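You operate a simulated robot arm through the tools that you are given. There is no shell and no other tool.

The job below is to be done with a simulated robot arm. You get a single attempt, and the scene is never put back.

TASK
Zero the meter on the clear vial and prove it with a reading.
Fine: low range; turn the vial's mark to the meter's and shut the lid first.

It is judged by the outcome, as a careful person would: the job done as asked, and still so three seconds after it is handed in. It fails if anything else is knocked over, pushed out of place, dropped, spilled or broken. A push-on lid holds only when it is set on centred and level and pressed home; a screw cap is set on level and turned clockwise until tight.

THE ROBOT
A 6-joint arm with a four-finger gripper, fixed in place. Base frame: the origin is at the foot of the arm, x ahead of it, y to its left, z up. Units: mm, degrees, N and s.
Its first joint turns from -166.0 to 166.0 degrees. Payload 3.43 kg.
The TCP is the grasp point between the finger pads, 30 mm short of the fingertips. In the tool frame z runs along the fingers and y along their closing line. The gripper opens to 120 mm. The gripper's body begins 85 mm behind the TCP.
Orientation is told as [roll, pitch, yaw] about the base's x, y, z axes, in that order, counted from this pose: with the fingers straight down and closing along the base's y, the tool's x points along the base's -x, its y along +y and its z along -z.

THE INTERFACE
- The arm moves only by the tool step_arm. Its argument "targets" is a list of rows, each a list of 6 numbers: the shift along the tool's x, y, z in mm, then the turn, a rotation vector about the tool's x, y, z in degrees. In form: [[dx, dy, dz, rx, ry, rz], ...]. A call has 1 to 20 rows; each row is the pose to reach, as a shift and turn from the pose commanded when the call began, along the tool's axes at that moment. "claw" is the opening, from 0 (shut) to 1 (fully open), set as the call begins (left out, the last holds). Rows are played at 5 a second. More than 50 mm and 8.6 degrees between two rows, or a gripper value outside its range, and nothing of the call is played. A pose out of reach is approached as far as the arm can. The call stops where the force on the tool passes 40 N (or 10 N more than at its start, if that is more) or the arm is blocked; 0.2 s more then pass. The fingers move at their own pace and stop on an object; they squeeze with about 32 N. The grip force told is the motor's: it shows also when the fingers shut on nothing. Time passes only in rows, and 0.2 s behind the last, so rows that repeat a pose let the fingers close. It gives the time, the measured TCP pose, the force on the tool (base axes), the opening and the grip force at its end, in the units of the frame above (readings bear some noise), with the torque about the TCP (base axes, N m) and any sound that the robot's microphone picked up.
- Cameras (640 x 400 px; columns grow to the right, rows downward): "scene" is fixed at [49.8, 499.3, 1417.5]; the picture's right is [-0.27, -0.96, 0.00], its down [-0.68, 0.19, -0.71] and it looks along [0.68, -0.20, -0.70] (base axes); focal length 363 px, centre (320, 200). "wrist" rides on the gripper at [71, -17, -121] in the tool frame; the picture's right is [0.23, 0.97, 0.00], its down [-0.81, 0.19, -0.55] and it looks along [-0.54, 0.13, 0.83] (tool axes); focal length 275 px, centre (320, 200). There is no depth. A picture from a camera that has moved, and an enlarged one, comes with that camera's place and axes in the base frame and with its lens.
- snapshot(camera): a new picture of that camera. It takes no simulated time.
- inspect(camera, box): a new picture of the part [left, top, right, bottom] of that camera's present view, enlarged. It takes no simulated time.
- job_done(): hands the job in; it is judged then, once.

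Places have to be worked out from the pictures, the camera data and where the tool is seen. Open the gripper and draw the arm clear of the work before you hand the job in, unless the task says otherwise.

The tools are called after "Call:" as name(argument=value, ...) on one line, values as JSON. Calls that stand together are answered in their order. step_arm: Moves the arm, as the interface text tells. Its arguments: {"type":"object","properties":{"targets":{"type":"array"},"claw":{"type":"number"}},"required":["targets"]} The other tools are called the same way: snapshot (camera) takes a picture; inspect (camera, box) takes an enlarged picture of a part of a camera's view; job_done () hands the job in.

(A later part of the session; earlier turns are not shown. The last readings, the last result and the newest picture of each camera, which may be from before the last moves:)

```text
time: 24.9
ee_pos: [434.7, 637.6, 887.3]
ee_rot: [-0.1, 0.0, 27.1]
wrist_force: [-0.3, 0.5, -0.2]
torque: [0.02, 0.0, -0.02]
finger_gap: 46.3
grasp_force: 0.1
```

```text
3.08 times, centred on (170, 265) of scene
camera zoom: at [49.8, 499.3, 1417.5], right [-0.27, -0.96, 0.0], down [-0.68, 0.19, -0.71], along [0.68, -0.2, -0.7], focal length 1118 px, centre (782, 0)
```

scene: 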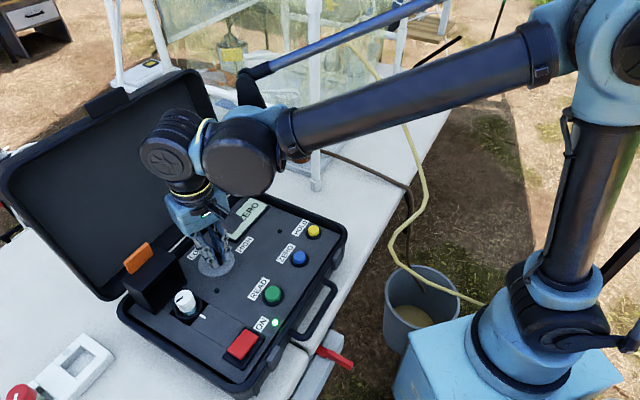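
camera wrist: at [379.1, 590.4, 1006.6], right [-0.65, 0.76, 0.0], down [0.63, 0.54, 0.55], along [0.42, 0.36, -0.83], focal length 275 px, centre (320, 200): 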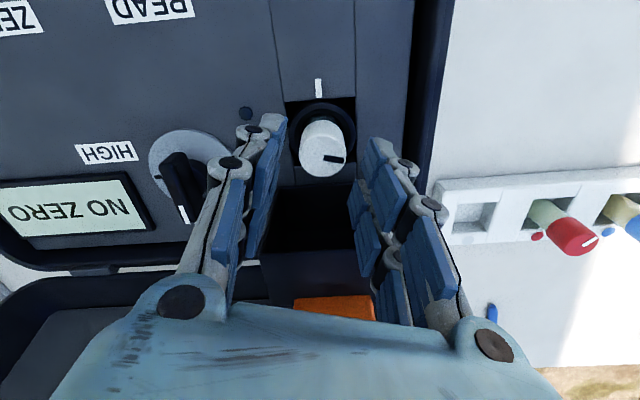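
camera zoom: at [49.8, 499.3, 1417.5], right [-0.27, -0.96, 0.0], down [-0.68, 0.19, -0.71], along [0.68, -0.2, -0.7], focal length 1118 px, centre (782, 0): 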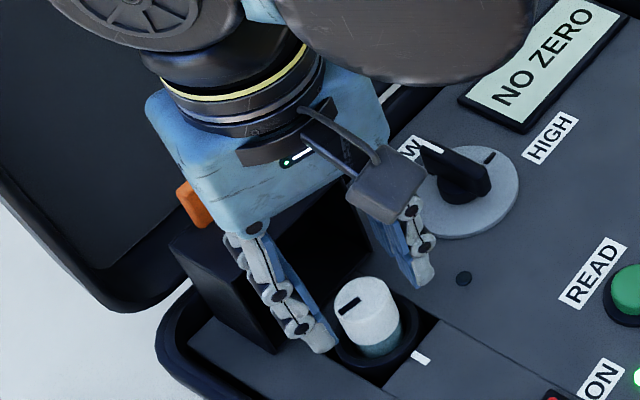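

The cap is between the fingertips, needing a +1.5 mm lateral trim, and the gripper block clears the orange tab. I'll descend the last 29 mm.

Call:
step_arm(targets=[[0, 1.5, 8, 0, 0, 0], [0, 1.5, 16, 0, 0, 0], [0, 1.5, 23, 0, 0, 0], [0, 1.5, 29, 0, 0, 0], [0, 1.5, 29, 0, 0, 0]], claw=0.385)

Call:
snapshot(camera="wrist")

Call:
inspect(camera="scene", box=[100, 200, 240, 330])

```text
time: 26.1
ee_pos: [434.8, 639.3, 858.3]
ee_rot: [-0.1, -0.1, 27.0]
wrist_force: [-0.7, 0.3, -0.6]
torque: [-0.01, 0.0, 0.0]
finger_gap: 46.4
grasp_force: 0.1
```

```text
taken
camera wrist: at [377.9, 592.7, 977.9], right [-0.65, 0.76, 0.0], down [0.63, 0.54, 0.55], along [0.42, 0.36, -0.83], focal length 275 px, centre (320, 200)
```

wrist: 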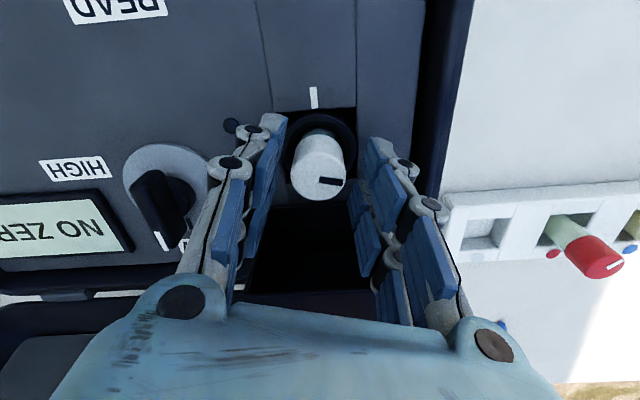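

```text
3.08 times, centred on (170, 265) of scene
camera zoom: at [49.8, 499.3, 1417.5], right [-0.27, -0.96, 0.0], down [-0.68, 0.19, -0.71], along [0.68, -0.2, -0.7], focal length 1118 px, centre (782, 0)
```

zoom: 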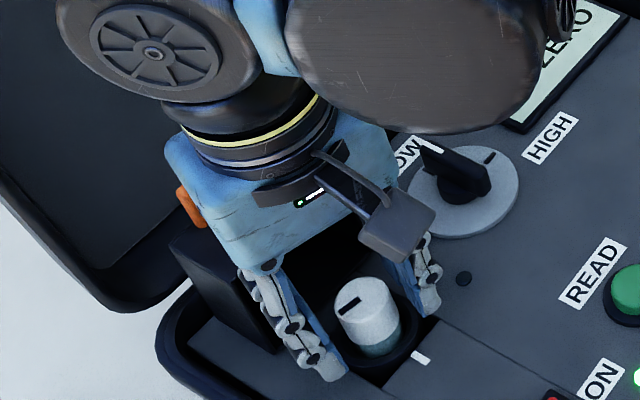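

Cap centred to within about 1 mm, and no contact. Closing on the cap now.

Call:
step_arm(targets=[[0, -0.7, 0, 0, 0, 0], [0, -0.7, 0, 0, 0, 0], [0, -0.7, 0, 0, 0, 0], [0, -0.7, 0, 0, 0, 0]], claw=0)

Call:
inspect(camera="wrist", box=[230, 70, 410, 230])

```text
time: 27.1
ee_pos: [434.5, 639.7, 858.5]
ee_rot: [-0.1, -0.1, 27.1]
wrist_force: [-0.7, -0.2, -0.3]
torque: [-0.01, 0.02, -0.01]
finger_gap: 25.8
grasp_force: 32.4
```

```text
2.50 times, centred on (320, 150) of wrist
camera zoom: at [378.3, 592.1, 978.1], right [-0.65, 0.76, 0.0], down [0.63, 0.54, 0.55], along [0.42, 0.36, -0.83], focal length 688 px, centre (320, 325)
```

zoom: 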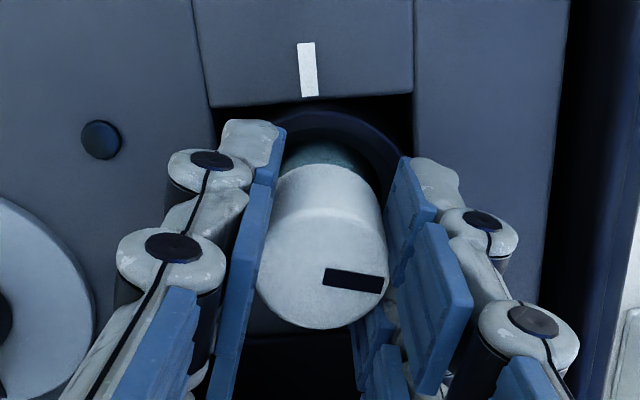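

Gripped at 25.8 mm with no side load. I'll turn the vial 35° counter-clockwise and read the torque and force.

Call:
step_arm(targets=[[0, 0, 0, 0, 0, -5], [0, 0, 0, 0, 0, -10], [0, 0, 0, 0, 0, -15], [0, 0, 0, 0, 0, -20], [0, 0, 0, 0, 0, -25], [0, 0, 0, 0, 0, -30], [0, 0, 0, 0, 0, -35], [0, 0, 0, 0, 0, -35]], claw=0)

Call:
inspect(camera="wrist", box=[230, 70, 410, 230])

Call:
inspect(camera="scene", box=[100, 200, 240, 330])

```text
time: 28.9
ee_pos: [434.3, 637.7, 858.2]
ee_rot: [0.0, 0.0, 62.0]
wrist_force: [-0.6, -1.0, 0.1]
torque: [0.0, -0.03, 0.01]
finger_gap: 25.7
grasp_force: 32.1
```

```text
2.50 times, centred on (320, 150) of wrist
camera zoom: at [415.9, 568.1, 978.0], right [-0.97, 0.25, 0.0], down [0.21, 0.81, 0.55], along [0.14, 0.53, -0.83], focal length 688 px, centre (320, 325)
```

zoom: 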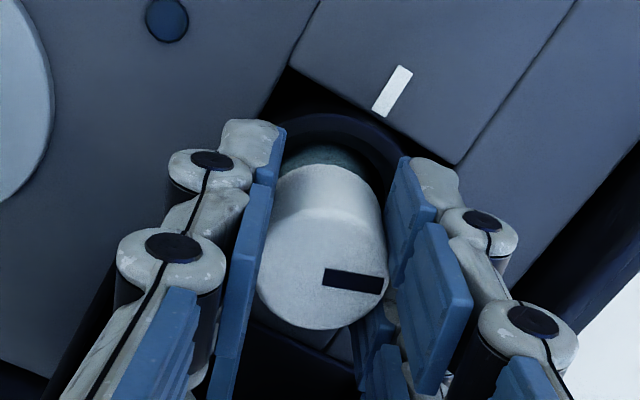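

```text
3.08 times, centred on (170, 265) of scene
camera zoom: at [49.8, 499.3, 1417.5], right [-0.27, -0.96, 0.0], down [-0.68, 0.19, -0.71], along [0.68, -0.2, -0.7], focal length 1118 px, centre (782, 0)
```

zoom: 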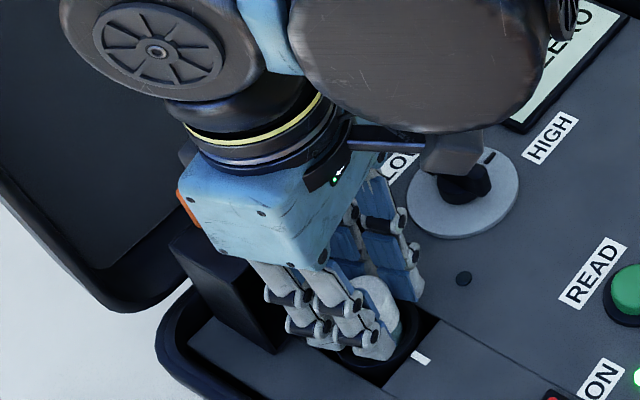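

The vial turned 35° with the gripper, with negligible torque. I'll open, swing back 35°, and regrip for the second stroke.

Call:
step_arm(targets=[[0, 0, 0, 0, 0, 0], [0, 0, 0, 0, 0, 0], [0, 0, 0, 0, 0, 6], [0, 0, 0, 0, 0, 12], [0, 0, 0, 0, 0, 18], [0, 0, 0, 0, 0, 24], [0, 0, 0, 0, 0, 30], [0, 0, 0, 0, 0, 35.5], [0, 0, 0, 0, 0, 35.5]], claw=0.35)

Call:
inspect(camera="wrist", box=[230, 70, 410, 230])

```text
time: 30.9
ee_pos: [434.9, 638.4, 857.7]
ee_rot: [-0.1, -0.1, 26.4]
wrist_force: [0.4, -0.1, -0.6]
torque: [0.0, -0.01, -0.01]
finger_gap: 41.6
grasp_force: 0.1
```

```text
2.50 times, centred on (320, 150) of wrist
camera zoom: at [378.0, 592.8, 978.0], right [-0.64, 0.77, 0.0], down [0.64, 0.53, 0.55], along [0.43, 0.35, -0.83], focal length 688 px, centre (320, 325)
```

zoom: 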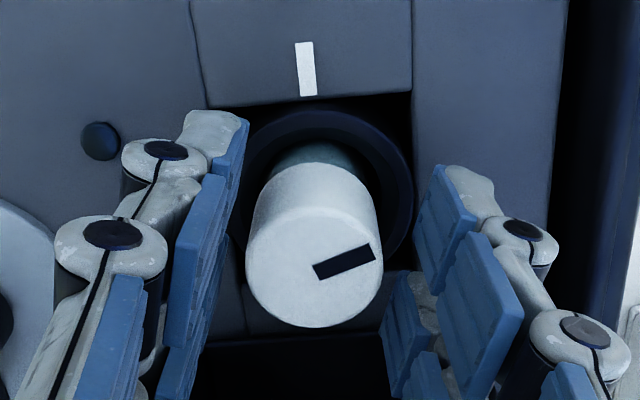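

The mark has advanced. Second stroke: regrip and turn another 35°.

Call:
step_arm(targets=[[0, 0, 0, 0, 0, 0], [0, 0, 0, 0, 0, 0], [0, 0, 0, 0, 0, 0], [0, 0, 0, 0, 0, -5], [0, 0, 0, 0, 0, -10], [0, 0, 0, 0, 0, -15], [0, 0, 0, 0, 0, -20], [0, 0, 0, 0, 0, -25], [0, 0, 0, 0, 0, -30], [0, 0, 0, 0, 0, -35], [0, 0, 0, 0, 0, -35]], claw=0)

Call:
step_arm(targets=[[0, 0, 0, 0, 0, 0], [0, 0, 0, 0, 0, 0], [0, 0, 0, 0, 0, 6], [0, 0, 0, 0, 0, 12], [0, 0, 0, 0, 0, 18], [0, 0, 0, 0, 0, 24], [0, 0, 0, 0, 0, 30], [0, 0, 0, 0, 0, 35.5], [0, 0, 0, 0, 0, 35.5]], claw=0.35)

Call:
inspect(camera="wrist", box=[230, 70, 410, 230])

```text
time: 33.3
ee_pos: [433.5, 638.6, 858.7]
ee_rot: [-0.1, 0.0, 61.5]
wrist_force: [0.5, -0.2, 0.2]
torque: [0.01, 0.02, -0.01]
finger_gap: 25.6
grasp_force: 31.7
```

```text
time: 35.3
ee_pos: [435.2, 638.1, 860.0]
ee_rot: [-0.1, -0.1, 25.9]
wrist_force: [0.1, -0.4, -0.7]
torque: [0.0, 0.05, -0.03]
finger_gap: 41.9
grasp_force: 0.1
```

```text
2.50 times, centred on (320, 150) of wrist
camera zoom: at [378.1, 592.6, 978.8], right [-0.63, 0.77, 0.0], down [0.64, 0.53, 0.55], along [0.43, 0.35, -0.83], focal length 688 px, centre (320, 325)
```

zoom: 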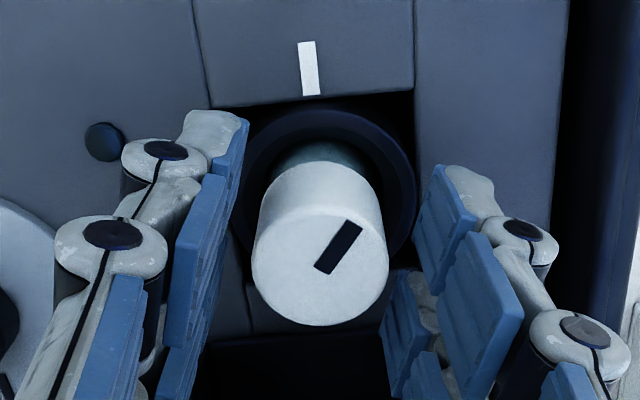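

The mark now measures about 188° and the meter's tick lies at about 225°, so 37° remain. Third stroke: regrip, turn 37°, and release.

Call:
step_arm(targets=[[0, 0, 0, 0, 0, 0], [0, 0, 0, 0, 0, 0], [0, 0, 0, 0, 0, 0], [0, 0, 0, 0, 0, -5.3], [0, 0, 0, 0, 0, -10.6], [0, 0, 0, 0, 0, -15.9], [0, 0, 0, 0, 0, -21.1], [0, 0, 0, 0, 0, -26.4], [0, 0, 0, 0, 0, -31.7], [0, 0, 0, 0, 0, -37], [0, 0, 0, 0, 0, -37]], claw=0)

Call:
step_arm(targets=[[0, 0, 0, 0, 0, 0], [0, 0, 0, 0, 0, 0], [0, 0, 0, 0, 0, 6], [0, 0, 0, 0, 0, 12], [0, 0, 0, 0, 0, 18], [0, 0, 0, 0, 0, 18]], claw=0.35)

Call:
inspect(camera="wrist", box=[230, 70, 410, 230])

```text
time: 37.7
ee_pos: [435.3, 638.6, 859.7]
ee_rot: [-0.1, -0.1, 63.1]
wrist_force: [0.4, 0.8, 19.1]
torque: [0.03, -0.04, 0.04]
finger_gap: 26.2
grasp_force: 32.2
```

```text
time: 39.1
ee_pos: [435.1, 639.2, 859.4]
ee_rot: [-0.1, -0.1, 44.9]
wrist_force: [0.1, -0.1, -1.1]
torque: [-0.03, 0.0, -0.03]
finger_gap: 42.1
grasp_force: 0.1
```

```text
2.50 times, centred on (320, 150) of wrist
camera zoom: at [396.1, 576.6, 978.6], right [-0.85, 0.53, 0.0], down [0.44, 0.71, 0.55], along [0.29, 0.47, -0.83], focal length 688 px, centre (320, 325)
```

zoom: 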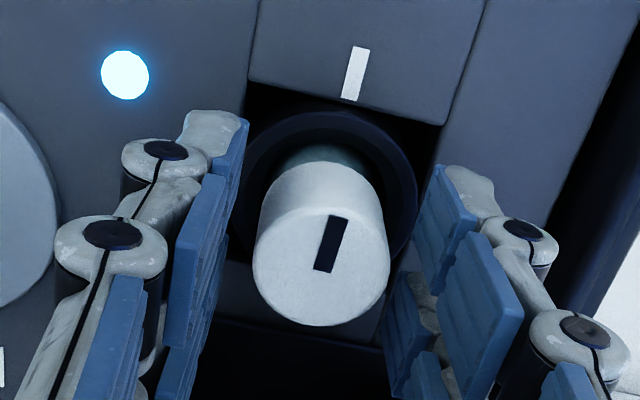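

The mark now lines up with the meter's tick, and an indicator dot on the panel has lit, apparently a vial-aligned lamp. I'll rise clear and verify from both cameras.

Call:
step_arm(targets=[[0, 0, -15, 0, 0, 0], [0, 0, -40, 0, 0, 0], [0, 0, -70, 0, 0, 0], [0, 0, -100, 0, 0, 0], [0, 0, -130, 0, 0, 0], [0, 0, -150, 0, 0, 0], [0, 0, -150, 0, 0, 0]], claw=0.35)

Call:
snapshot(camera="wrist")

Call:
inspect(camera="wrist", box=[260, 50, 400, 170])

Call:
inspect(camera="wrist", box=[240, 120, 420, 280])

Call:
inspect(camera="scene", box=[100, 180, 360, 400])

```text
time: 40.7
ee_pos: [434.2, 639.2, 1010.4]
ee_rot: [-0.1, -0.1, 45.0]
wrist_force: [-1.1, 0.2, 0.1]
torque: [-0.02, 0.03, 0.01]
finger_gap: 42.1
grasp_force: 0.1
```

```text
taken
camera wrist: at [395.4, 577.0, 1129.2], right [-0.85, 0.53, 0.0], down [0.44, 0.71, 0.55], along [0.29, 0.47, -0.83], focal length 275 px, centre (320, 200)
```

wrist: 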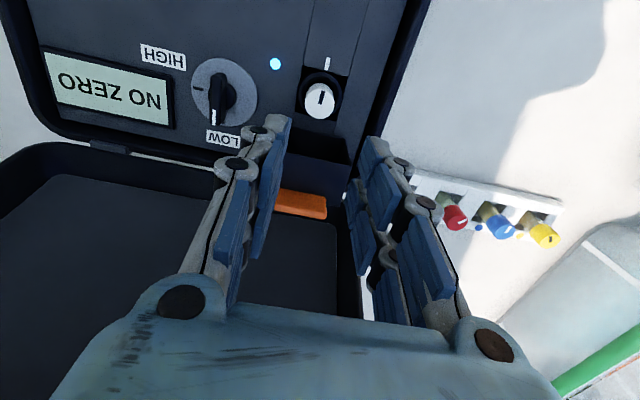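

```text
3.33 times, centred on (330, 110) of wrist
camera zoom: at [395.4, 577.0, 1129.2], right [-0.85, 0.53, 0.0], down [0.44, 0.71, 0.55], along [0.29, 0.47, -0.83], focal length 918 px, centre (287, 500)
```

zoom: 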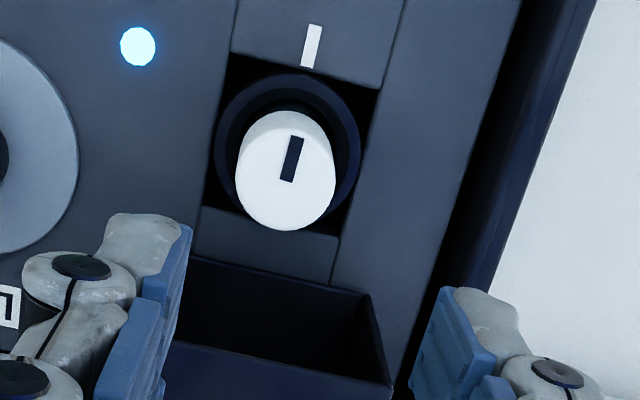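

```text
2.50 times, centred on (330, 200) of wrist
camera zoom: at [395.4, 577.0, 1129.2], right [-0.85, 0.53, 0.0], down [0.44, 0.71, 0.55], along [0.29, 0.47, -0.83], focal length 688 px, centre (295, 200)
```

zoom: 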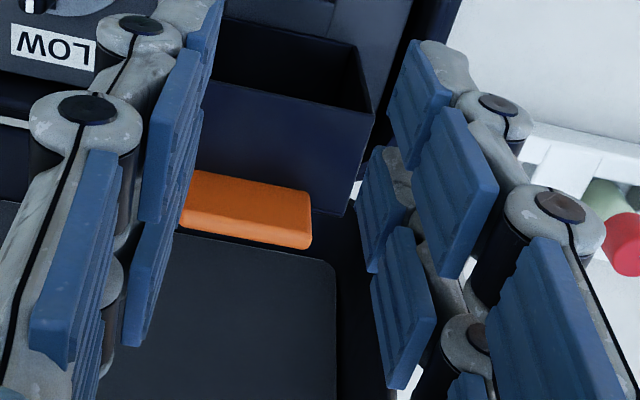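

```text
1.82 times, centred on (230, 290) of scene
camera zoom: at [49.8, 499.3, 1417.5], right [-0.27, -0.96, 0.0], down [-0.68, 0.19, -0.71], along [0.68, -0.2, -0.7], focal length 661 px, centre (484, 36)
```

zoom: 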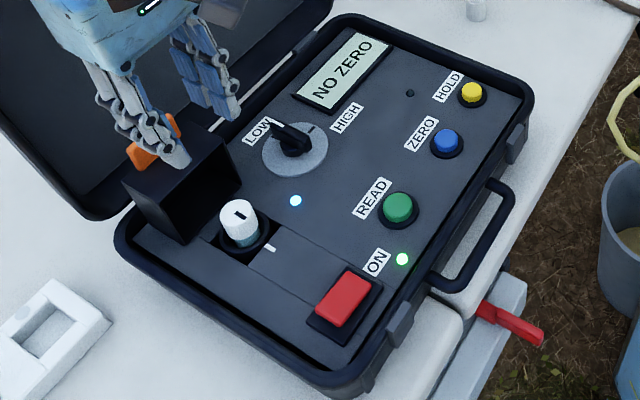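

Both views show the mark aligned and the lamp lit. Next I'll close the lid by its orange tab, which is about 50 mm long, 10 thick and 23 tall, centred near depth 841, along −145, z≈892–915. I'll tilt the tool back 20° toward the robot for clearance from the case lid and hover above the tab with the fingers open along the hinge direction.

Call:
step_arm(targets=[[-11, 0.2, 6, 0, -4, 0], [-22, 0.4, 12, 0, -8, 0], [-33, 0.5, 17, 0, -12, 0], [-44, 0.6, 23, 0, -16, 0], [-54, 0.7, 28, 0, -20, 0], [-54, 0.7, 28, 0, -20, 0]], claw=0.65)

Call:
snapshot(camera="wrist")

Call:
snapshot(camera="scene")

Call:
inspect(camera="scene", box=[60, 150, 240, 330])

```text
time: 42.1
ee_pos: [471.8, 677.1, 981.1]
ee_rot: [-0.1, -20.1, 45.0]
wrist_force: [0.3, 0.0, 0.2]
torque: [0.02, 0.01, -0.03]
finger_gap: 77.9
grasp_force: 0.2
```

```text
taken
camera wrist: at [407.2, 589.7, 1068.3], right [-0.84, 0.54, -0.08], down [0.27, 0.54, 0.8], along [0.47, 0.65, -0.6], focal length 275 px, centre (320, 200)
```

wrist: 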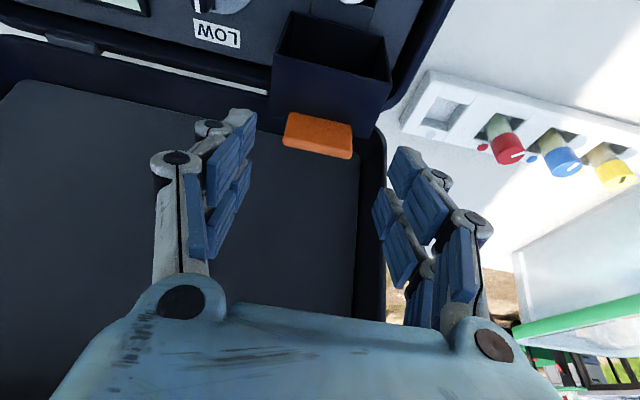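

```text
taken
```

scene: 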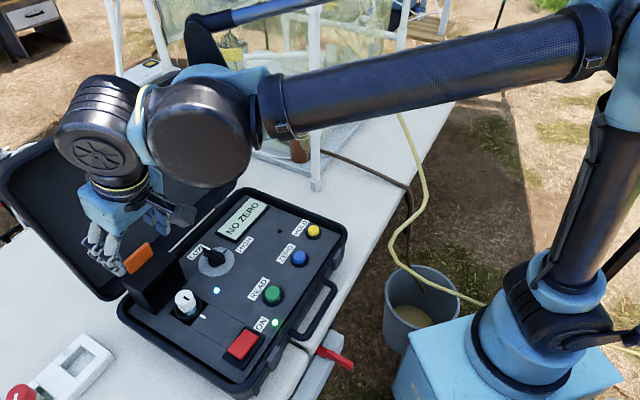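

```text
2.22 times, centred on (150, 240) of scene
camera zoom: at [49.8, 499.3, 1417.5], right [-0.27, -0.96, 0.0], down [-0.68, 0.19, -0.71], along [0.68, -0.2, -0.7], focal length 807 px, centre (698, 111)
```

zoom: 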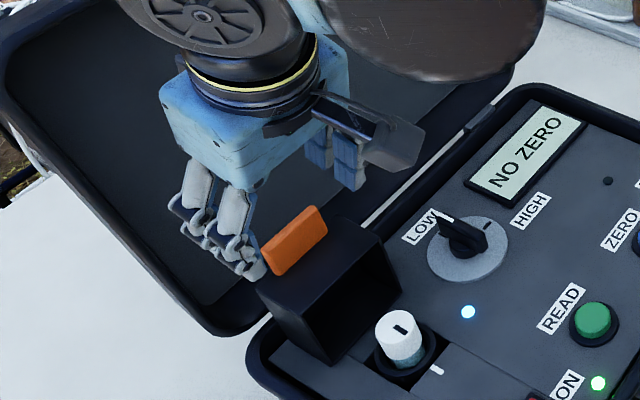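

The tab is centred on the tool axis (318 px vs 320), with clearance on both sides. I'll advance 36 mm along the fingers and check again.

Call:
step_arm(targets=[[0, 0, 9, 0, 0, 0], [0, 0, 18, 0, 0, 0], [0, 0, 27, 0, 0, 0], [0, 0, 36, 0, 0, 0], [0, 0, 36, 0, 0, 0]], claw=0.62)

Call:
snapshot(camera="wrist")

Call:
inspect(camera="scene", box=[60, 180, 220, 320])

```text
time: 43.3
ee_pos: [481.9, 685.9, 947.2]
ee_rot: [-0.1, -20.0, 44.9]
wrist_force: [0.7, -0.2, 0.1]
torque: [0.02, 0.01, -0.02]
finger_gap: 74.5
grasp_force: 0.0
```

```text
taken
camera wrist: at [416.8, 597.9, 1035.1], right [-0.84, 0.54, -0.08], down [0.27, 0.54, 0.8], along [0.47, 0.65, -0.6], focal length 275 px, centre (320, 200)
```

wrist: 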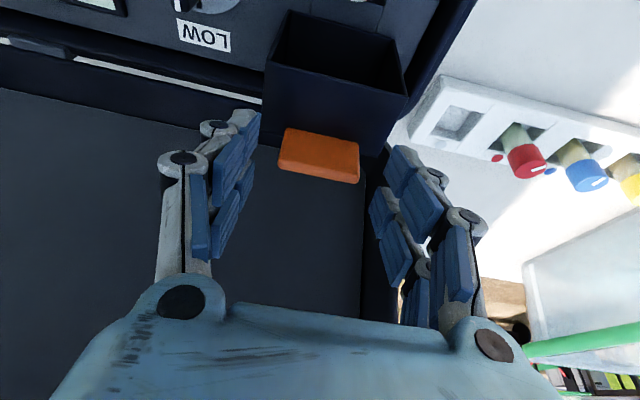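

```text
2.86 times, centred on (140, 250) of scene
camera zoom: at [49.8, 499.3, 1417.5], right [-0.27, -0.96, 0.0], down [-0.68, 0.19, -0.71], along [0.68, -0.2, -0.7], focal length 1038 px, centre (834, 57)
```

zoom: 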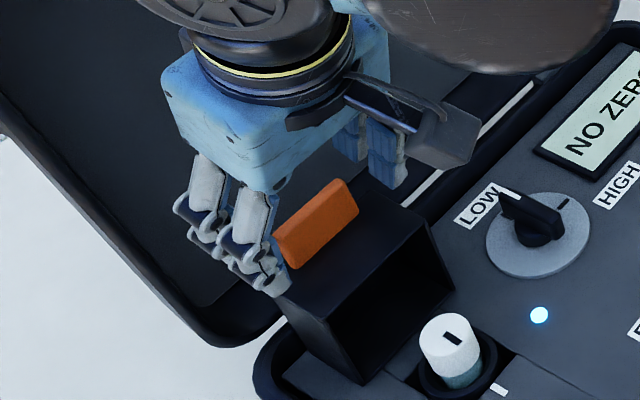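

Alignment still holds. I'll advance 19 mm more so the tips flank the tab without touching the lid's face, then close on its ends.

Call:
step_arm(targets=[[0, 0, 5, 0, 0, 0], [0, 0, 10, 0, 0, 0], [0, 0, 15, 0, 0, 0], [0, 0, 19, 0, 0, 0], [0, 0, 19, 0, 0, 0]], claw=0.62)

Call:
snapshot(camera="wrist")

Call:
inspect(camera="scene", box=[80, 190, 200, 300])

```text
time: 44.5
ee_pos: [485.1, 692.5, 930.0]
ee_rot: [-0.1, -20.1, 44.9]
wrist_force: [0.7, -0.5, 0.0]
torque: [0.0, 0.0, 0.01]
finger_gap: 74.4
grasp_force: 0.1
```

```text
taken
camera wrist: at [420.9, 603.2, 1017.0], right [-0.84, 0.54, -0.08], down [0.27, 0.54, 0.8], along [0.47, 0.65, -0.6], focal length 275 px, centre (320, 200)
```

wrist: 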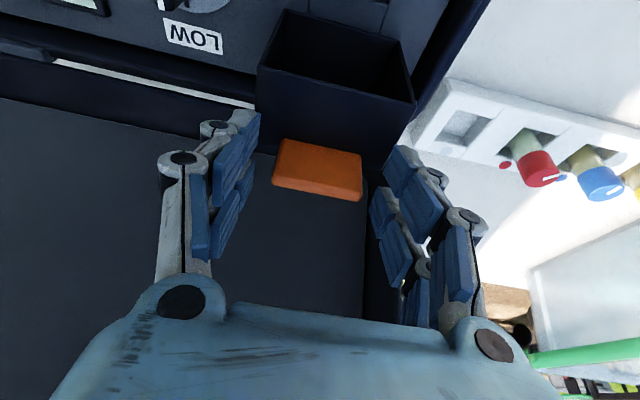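

```text
3.64 times, centred on (140, 245) of scene
camera zoom: at [49.8, 499.3, 1417.5], right [-0.27, -0.96, 0.0], down [-0.68, 0.19, -0.71], along [0.68, -0.2, -0.7], focal length 1321 px, centre (974, 36)
```

zoom: 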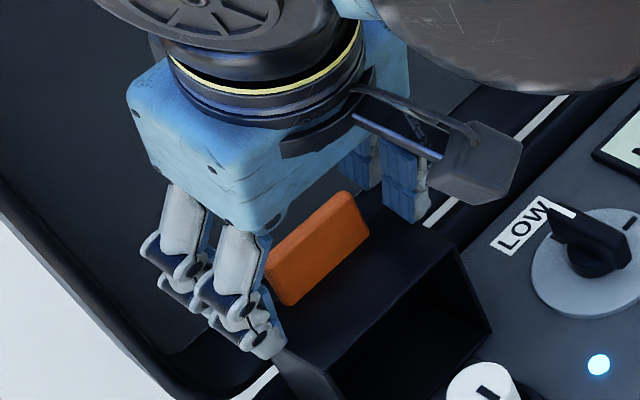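

The tab is between the tip pads, about 1.5 mm off-centre laterally. I'll trim that and close on the tab.

Call:
step_arm(targets=[[0, -1.5, 0, 0, 0, 0], [0, -1.5, 0, 0, 0, 0], [0, -1.5, 0, 0, 0, 0], [0, -1.5, 0, 0, 0, 0]], claw=0)

Call:
snapshot(camera="wrist")

Call:
inspect(camera="scene", box=[80, 190, 200, 300])

```text
time: 45.5
ee_pos: [486.4, 691.2, 930.7]
ee_rot: [-0.2, -20.1, 45.0]
wrist_force: [-1.2, 16.5, 14.7]
torque: [0.9, -0.15, 0.12]
finger_gap: 49.5
grasp_force: 44.7
```

```text
taken
camera wrist: at [421.6, 602.6, 1017.5], right [-0.84, 0.53, -0.08], down [0.27, 0.54, 0.8], along [0.47, 0.65, -0.6], focal length 275 px, centre (320, 200)
```

wrist: 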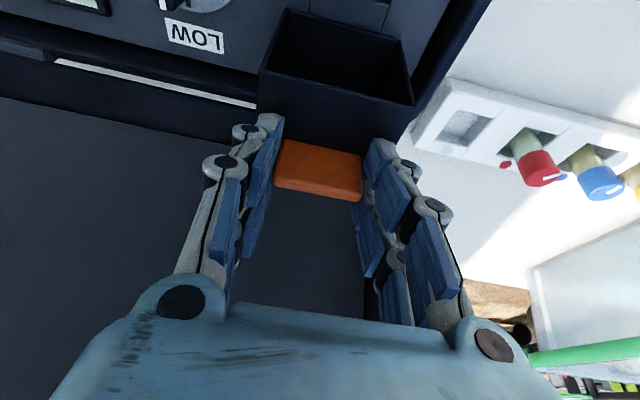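

```text
3.64 times, centred on (140, 245) of scene
camera zoom: at [49.8, 499.3, 1417.5], right [-0.27, -0.96, 0.0], down [-0.68, 0.19, -0.71], along [0.68, -0.2, -0.7], focal length 1321 px, centre (974, 36)
```

zoom: 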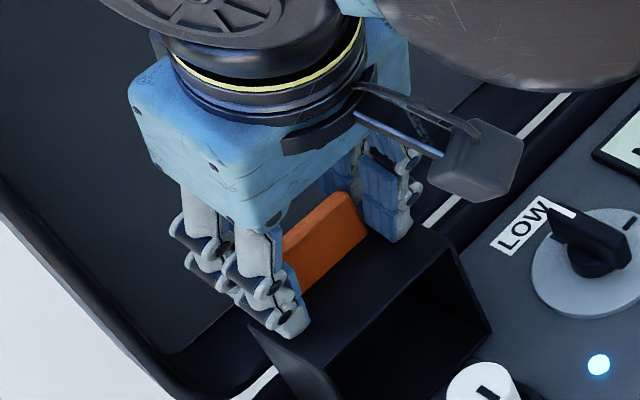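

The tab is gripped at its ends (49.5 mm), with a side load of about 12 N from the trim. I'll take the trim back and begin swinging the lid along its hinge arc, first 20°, watching forces.

Call:
step_arm(targets=[[0, 1.3, 0, 0, 0, 0], [3.2, 1.5, -2.9, 0, 0, 0], [6.4, 1.5, -5.7, 0, 0, 0], [10, 1.5, -8.4, 0, 0, 0], [13.5, 1.5, -11, 0, 0, 0], [17.2, 1.5, -13.4, 0, 0, 0], [20.8, 1.5, -15.6, 0, 0, 0], [24.7, 1.5, -17.6, 0, 0, 0], [28.6, 1.5, -19.4, 0, 0, 0], [28.6, 1.5, -19.4, 0, 0, 0]], claw=0)

Call:
snapshot(camera="wrist")

Call:
inspect(camera="scene", box=[80, 190, 220, 320])

```text
time: 47.7
ee_pos: [461.4, 667.1, 937.3]
ee_rot: [-0.1, -20.0, 45.0]
wrist_force: [-0.6, 0.4, 0.4]
torque: [-0.01, -0.02, 0.01]
finger_gap: 0.0
grasp_force: 33.4
```

```text
taken
camera wrist: at [397.1, 578.7, 1026.0], right [-0.84, 0.54, -0.08], down [0.27, 0.54, 0.8], along [0.47, 0.65, -0.6], focal length 275 px, centre (320, 200)
```

wrist: 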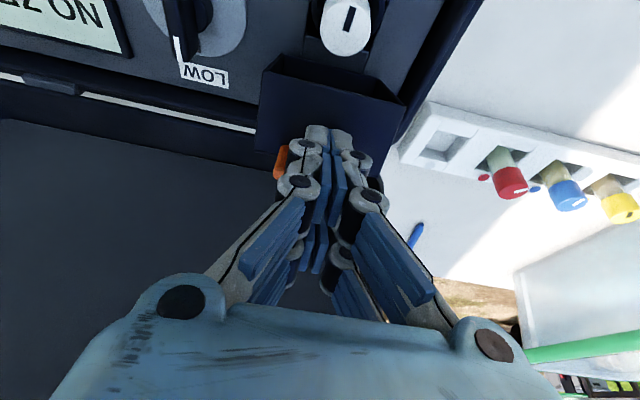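

```text
3.08 times, centred on (150, 255) of scene
camera zoom: at [49.8, 499.3, 1417.5], right [-0.27, -0.96, 0.0], down [-0.68, 0.19, -0.71], along [0.68, -0.2, -0.7], focal length 1118 px, centre (843, 31)
```

zoom: 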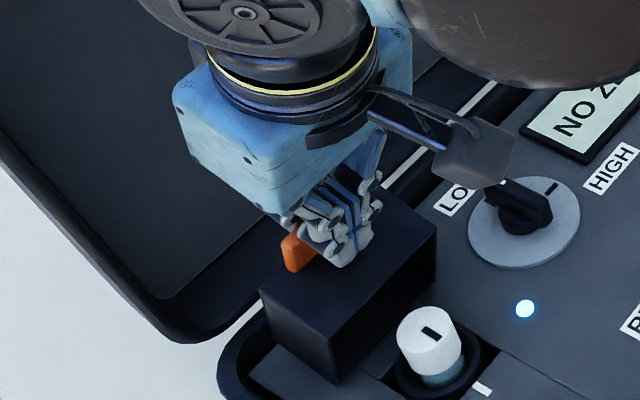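

The fingers slid off the tab ends and closed in front of it, with no force on anything now. I'll look closely at the lid's angle.

Call:
inspect(camera="wrist", box=[230, 40, 430, 220])

Call:
inspect(camera="scene", box=[120, 230, 220, 330])

```text
2.22 times, centred on (330, 130) of wrist
camera zoom: at [397.1, 578.7, 1026.0], right [-0.84, 0.54, -0.08], down [0.27, 0.54, 0.8], along [0.47, 0.65, -0.6], focal length 612 px, centre (298, 356)
```

zoom: 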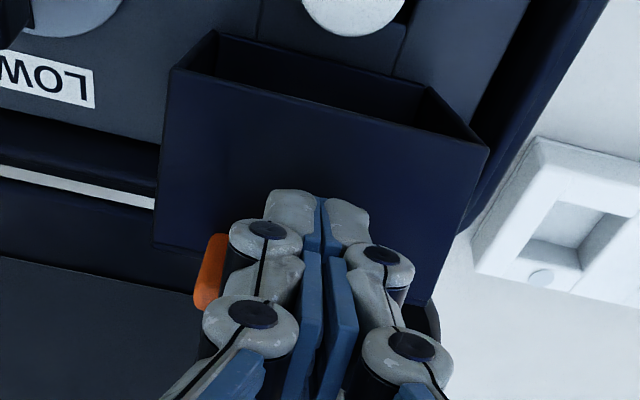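

```text
4.00 times, centred on (170, 280) of scene
camera zoom: at [49.8, 499.3, 1417.5], right [-0.27, -0.96, 0.0], down [-0.68, 0.19, -0.71], along [0.68, -0.2, -0.7], focal length 1453 px, centre (920, -120)
```

zoom: 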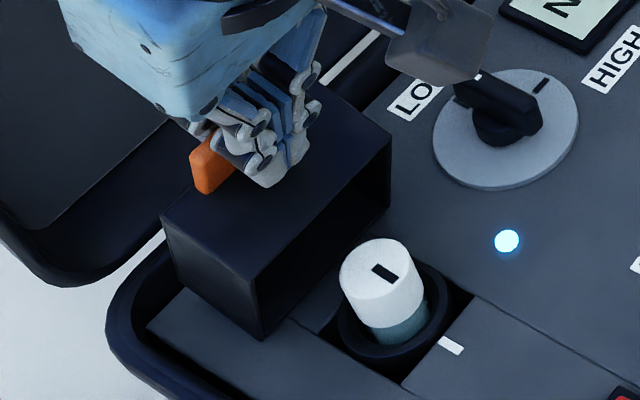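

The lid has swung to about 20° and is staying there by itself, so the hinge has friction and won't slam. I'll go up and over, and place the closed fingers behind the tab to pull it shut instead.

Call:
step_arm(targets=[[-6, 0, -16, 0, 0, 0], [-12, 0, -32, 0, 0, 0], [-17.1, 0, -47, 0, 0, 0], [-30, 0, -42.4, 0, 0, 0], [-43, 0, -37.6, 0, 0, 0], [-54.4, 0, -33.4, 0, 0, 0], [-54.4, 0, -33.4, 0, 0, 0]], claw=0)

Call:
snapshot(camera="wrist")

Call:
inspect(camera="wrist", box=[230, 40, 430, 220])

Call:
inspect(camera="scene", box=[80, 190, 220, 320])

```text
time: 49.3
ee_pos: [489.9, 696.0, 987.5]
ee_rot: [0.0, -20.1, 45.0]
wrist_force: [0.4, 0.8, -0.3]
torque: [0.0, -0.01, -0.03]
finger_gap: 0.0
grasp_force: 33.2
```

```text
taken
camera wrist: at [425.5, 607.8, 1075.3], right [-0.84, 0.54, -0.08], down [0.27, 0.54, 0.8], along [0.47, 0.65, -0.6], focal length 275 px, centre (320, 200)
```

wrist: 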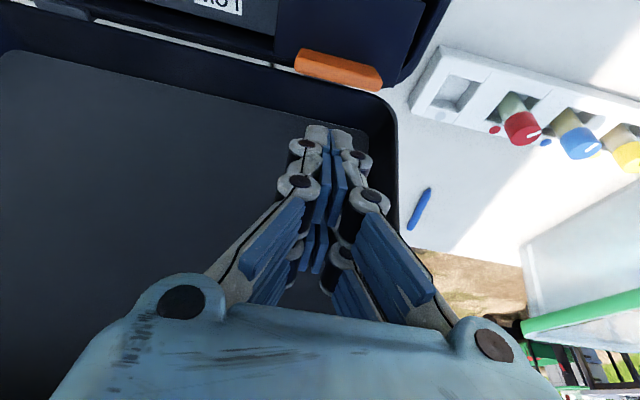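

```text
2.22 times, centred on (330, 130) of wrist
camera zoom: at [425.5, 607.8, 1075.3], right [-0.84, 0.54, -0.08], down [0.27, 0.54, 0.8], along [0.47, 0.65, -0.6], focal length 612 px, centre (298, 356)
```

zoom: 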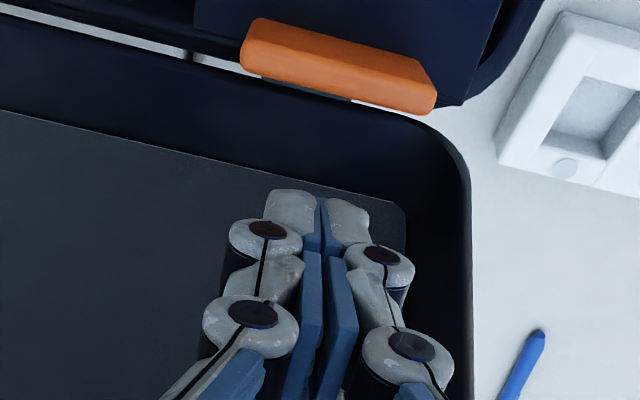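

```text
3.08 times, centred on (150, 255) of scene
camera zoom: at [49.8, 499.3, 1417.5], right [-0.27, -0.96, 0.0], down [-0.68, 0.19, -0.71], along [0.68, -0.2, -0.7], focal length 1118 px, centre (843, 31)
```

zoom: 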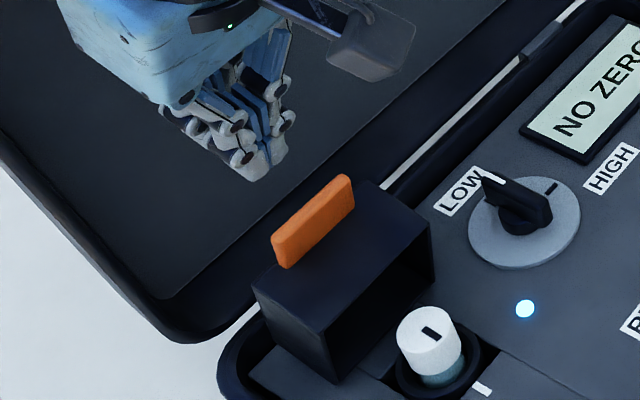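

The lid stays at about 20° with its tab's rear edge near depth 814, z≈925. The fingers are behind it with room to spare, so I'll lower straight down about 54 mm behind the tab.

Call:
step_arm(targets=[[4.1, 0, 11.3, 0, 0, 0], [8.2, 0, 22.6, 0, 0, 0], [12.3, 0, 33.8, 0, 0, 0], [15.7, 0, 43.2, 0, 0, 0], [18.5, 0, 50.8, 0, 0, 0], [18.5, 0, 50.8, 0, 0, 0]], claw=0)

Call:
inspect(camera="wrist", box=[230, 40, 430, 220])

Call:
inspect(camera="scene", box=[80, 190, 220, 320])

```text
time: 50.7
ee_pos: [488.6, 696.2, 934.2]
ee_rot: [-0.1, -20.1, 45.0]
wrist_force: [0.2, -0.2, -1.2]
torque: [0.01, -0.02, 0.01]
finger_gap: 0.3
grasp_force: 32.9
```

```text
2.22 times, centred on (330, 130) of wrist
camera zoom: at [424.8, 608.0, 1021.1], right [-0.84, 0.54, -0.08], down [0.27, 0.54, 0.8], along [0.47, 0.65, -0.6], focal length 612 px, centre (298, 356)
```

zoom: 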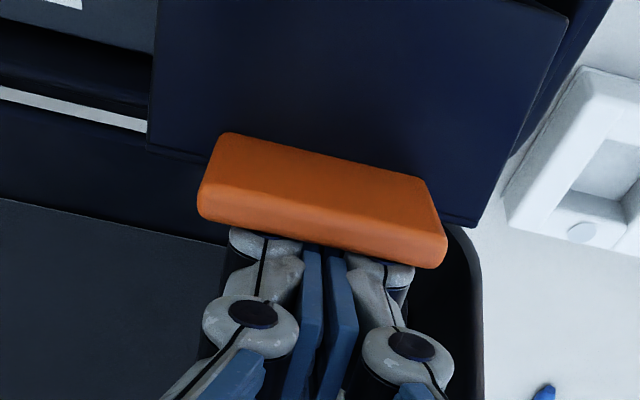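

```text
3.08 times, centred on (150, 255) of scene
camera zoom: at [49.8, 499.3, 1417.5], right [-0.27, -0.96, 0.0], down [-0.68, 0.19, -0.71], along [0.68, -0.2, -0.7], focal length 1118 px, centre (843, 31)
```

zoom: 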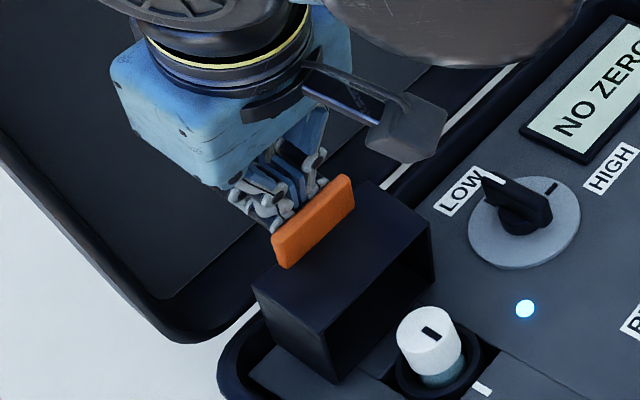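

The fingers are behind the tab. I'll pull horizontally toward the robot 40 mm, watching force, to swing the lid further.

Call:
step_arm(targets=[[7.5, 0, -2.7, 0, 0, 0], [15, 0, -5.5, 0, 0, 0], [22.6, 0, -8.2, 0, 0, 0], [30.1, 0, -10.9, 0, 0, 0], [37.6, 0, -13.7, 0, 0, 0], [37.6, 0, -13.7, 0, 0, 0]], claw=0)

Call:
inspect(camera="wrist", box=[230, 40, 430, 220])

Call:
inspect(camera="scene", box=[80, 190, 240, 340])

```text
time: 52.1
ee_pos: [461.4, 667.9, 934.4]
ee_rot: [-0.1, -20.1, 45.0]
wrist_force: [0.0, 0.3, 0.7]
torque: [0.02, 0.01, -0.04]
finger_gap: 0.0
grasp_force: 33.4
```

```text
2.22 times, centred on (330, 130) of wrist
camera zoom: at [396.9, 578.8, 1021.3], right [-0.84, 0.54, -0.08], down [0.27, 0.54, 0.8], along [0.47, 0.65, -0.6], focal length 612 px, centre (298, 356)
```

zoom: 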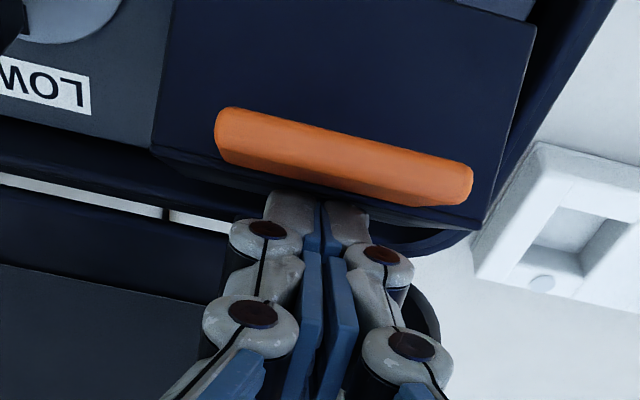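

```text
2.67 times, centred on (160, 265) of scene
camera zoom: at [49.8, 499.3, 1417.5], right [-0.27, -0.96, 0.0], down [-0.68, 0.19, -0.71], along [0.68, -0.2, -0.7], focal length 969 px, centre (747, 27)
```

zoom: 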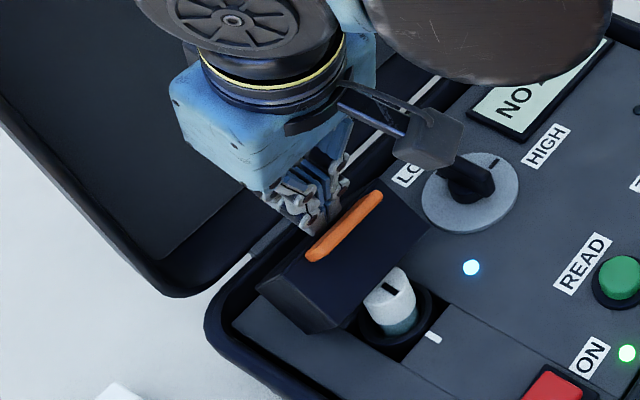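

The lid has followed to about 45–50° with practically no force and clears the vial. I'll continue along the arc, slightly downward.

Call:
step_arm(targets=[[9.1, 0, -1.2, 0, 0, 0], [18.6, 0, -1.5, 0, 0, 0], [28.3, 0, -1.2, 0, 0, 0], [37.9, 0, -1, 0, 0, 0], [47.8, 0, -0.4, 0, 0, 0], [47.8, 0, -0.4, 0, 0, 0]], claw=0)

Call:
inspect(camera="wrist", box=[230, 40, 430, 220])

Call:
inspect(camera="scene", box=[80, 190, 240, 340])

```text
time: 53.5
ee_pos: [429.2, 635.7, 917.7]
ee_rot: [-0.1, -20.2, 45.0]
wrist_force: [0.1, -1.0, 0.5]
torque: [0.01, 0.03, -0.02]
finger_gap: 0.0
grasp_force: 33.3
```

```text
2.22 times, centred on (330, 130) of wrist
camera zoom: at [364.5, 547.2, 1004.3], right [-0.84, 0.54, -0.08], down [0.27, 0.54, 0.8], along [0.47, 0.65, -0.6], focal length 612 px, centre (298, 356)
```

zoom: 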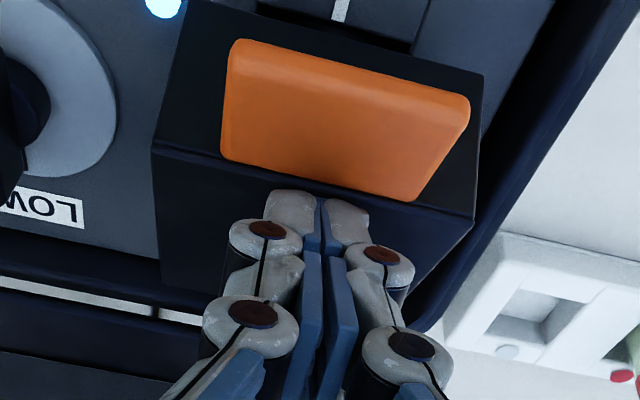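

```text
2.67 times, centred on (160, 265) of scene
camera zoom: at [49.8, 499.3, 1417.5], right [-0.27, -0.96, 0.0], down [-0.68, 0.19, -0.71], along [0.68, -0.2, -0.7], focal length 969 px, centre (747, 27)
```

zoom: 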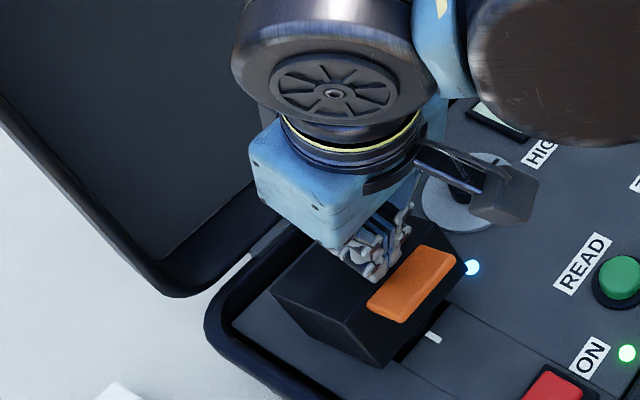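

The lid is at about 70°. I'll push down on its back near the tab end to bring it fully down, gently.

Call:
step_arm(targets=[[3.6, 0, 4, 0, 0, 0], [7.2, 0, 8, 0, 0, 0], [10.3, 0, 12.2, 0, 0, 0], [13.4, 0, 16.4, 0, 0, 0], [15, 0, 19.2, 0, 0, 0], [15, 0, 19.2, 0, 0, 0]], claw=0)

Call:
inspect(camera="wrist", box=[230, 40, 430, 220])

Call:
inspect(camera="scene", box=[80, 190, 240, 340])

```text
time: 54.9
ee_pos: [423.5, 631.9, 892.7]
ee_rot: [0.0, -20.1, 45.0]
wrist_force: [-0.3, -0.6, 0.5]
torque: [0.02, 0.03, 0.0]
finger_gap: 0.0
grasp_force: 33.0
```

```text
2.22 times, centred on (330, 130) of wrist
camera zoom: at [359.4, 541.8, 981.1], right [-0.84, 0.54, -0.08], down [0.27, 0.54, 0.8], along [0.47, 0.65, -0.6], focal length 612 px, centre (298, 356)
```

zoom: 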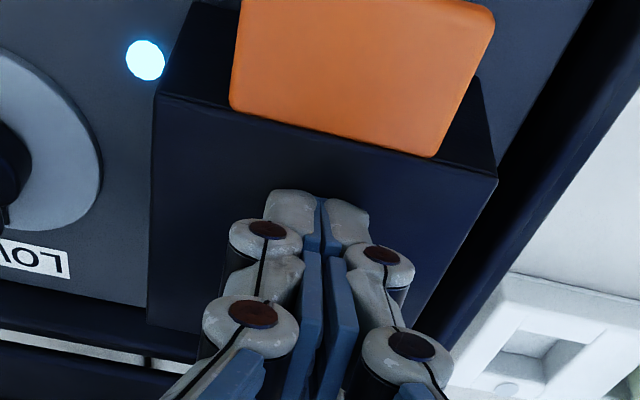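

```text
2.67 times, centred on (160, 265) of scene
camera zoom: at [49.8, 499.3, 1417.5], right [-0.27, -0.96, 0.0], down [-0.68, 0.19, -0.71], along [0.68, -0.2, -0.7], focal length 969 px, centre (747, 27)
```

zoom: 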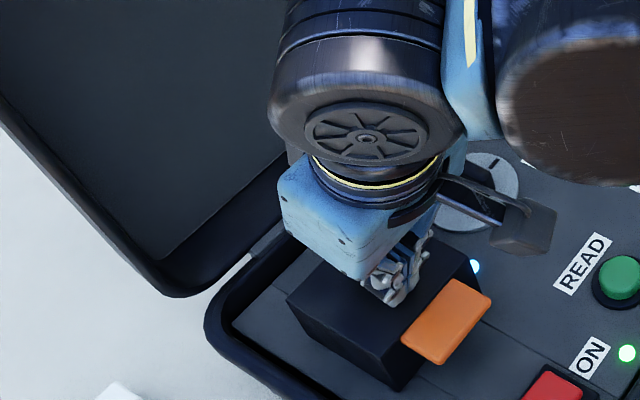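

The lid is almost flat, with the lamp still lit. I'll press down a few millimetres more to seat it, watching for contact force.

Call:
step_arm(targets=[[0.34, 0, 0.94, 0, 0, 0], [0.68, 0, 1.88, 0, 0, 0], [1.03, 0, 2.82, 0, 0, 0], [1.37, 0, 3.76, 0, 0, 0], [1.7, 0, 4.7, 0, 0, 0], [1.7, 0, 4.7, 0, 0, 0]], claw=0)

Call:
inspect(camera="scene", box=[80, 190, 240, 340])

```text
time: 55.9
ee_pos: [412.9, 629.8, 896.1]
ee_rot: [-0.6, -20.6, 45.3]
wrist_force: [1.3, 0.1, -0.7]
torque: [0.0, 0.09, 0.01]
finger_gap: 0.0
grasp_force: 33.3
stopped in row 5: the force on the tool passed its limit at 42 N (the readings are from after the stop); the commanded pose is now the measured one
```

```text
2.67 times, centred on (160, 265) of scene
camera zoom: at [49.8, 499.3, 1417.5], right [-0.27, -0.96, 0.0], down [-0.68, 0.19, -0.71], along [0.68, -0.2, -0.7], focal length 969 px, centre (747, 27)
```

zoom: 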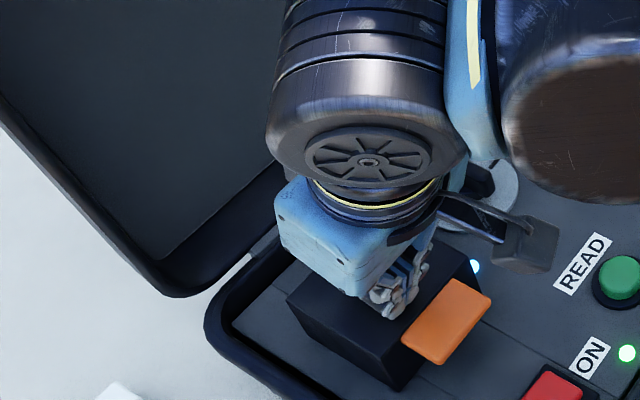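

The press met a hard stop at 42 N, so the lid is fully seated. I'll back straight up, level the tool, and inspect.

Call:
step_arm(targets=[[-6.8, 0, -18.8, 0, 0, 0], [-13.7, 0, -37.6, 0, 0, 0], [-20.5, 0, -56.4, 0, 0, 0], [-27.4, 0, -75.2, 0, 4, 0], [-34.2, 0, -94, 0, 9, 0], [-37.6, 0, -103, 0, 14, 0], [-41, 0, -112.8, 0, 20, 0], [-41, 0, -112.8, 0, 20, 0]], claw=0)

Call:
snapshot(camera="wrist")

Call:
inspect(camera="scene", box=[100, 180, 360, 400])

Call:
inspect(camera="scene", box=[120, 230, 240, 340])

```text
time: 57.7
ee_pos: [411.7, 630.1, 1016.3]
ee_rot: [-0.5, -0.6, 45.0]
wrist_force: [0.3, 0.3, 0.2]
torque: [-0.01, 0.01, -0.05]
finger_gap: 0.0
grasp_force: 33.0
```

```text
taken
camera wrist: at [371.8, 568.2, 1135.1], right [-0.85, 0.53, -0.01], down [0.43, 0.71, 0.56], along [0.3, 0.47, -0.83], focal length 275 px, centre (320, 200)
```

wrist: 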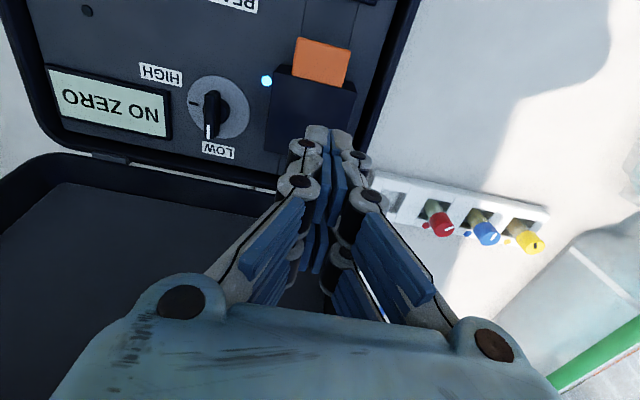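

```text
1.82 times, centred on (230, 290) of scene
camera zoom: at [49.8, 499.3, 1417.5], right [-0.27, -0.96, 0.0], down [-0.68, 0.19, -0.71], along [0.68, -0.2, -0.7], focal length 661 px, centre (484, 36)
```

zoom: 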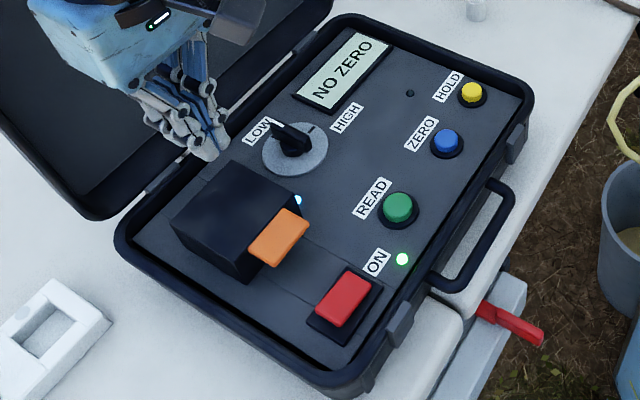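

```text
3.64 times, centred on (180, 285) of scene
camera zoom: at [49.8, 499.3, 1417.5], right [-0.27, -0.96, 0.0], down [-0.68, 0.19, -0.71], along [0.68, -0.2, -0.7], focal length 1321 px, centre (829, -109)
```

zoom: 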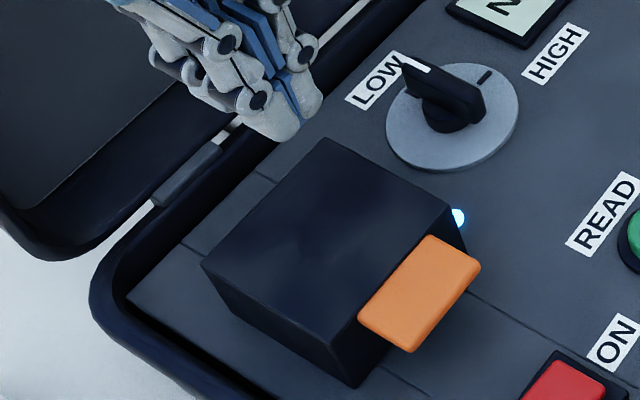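

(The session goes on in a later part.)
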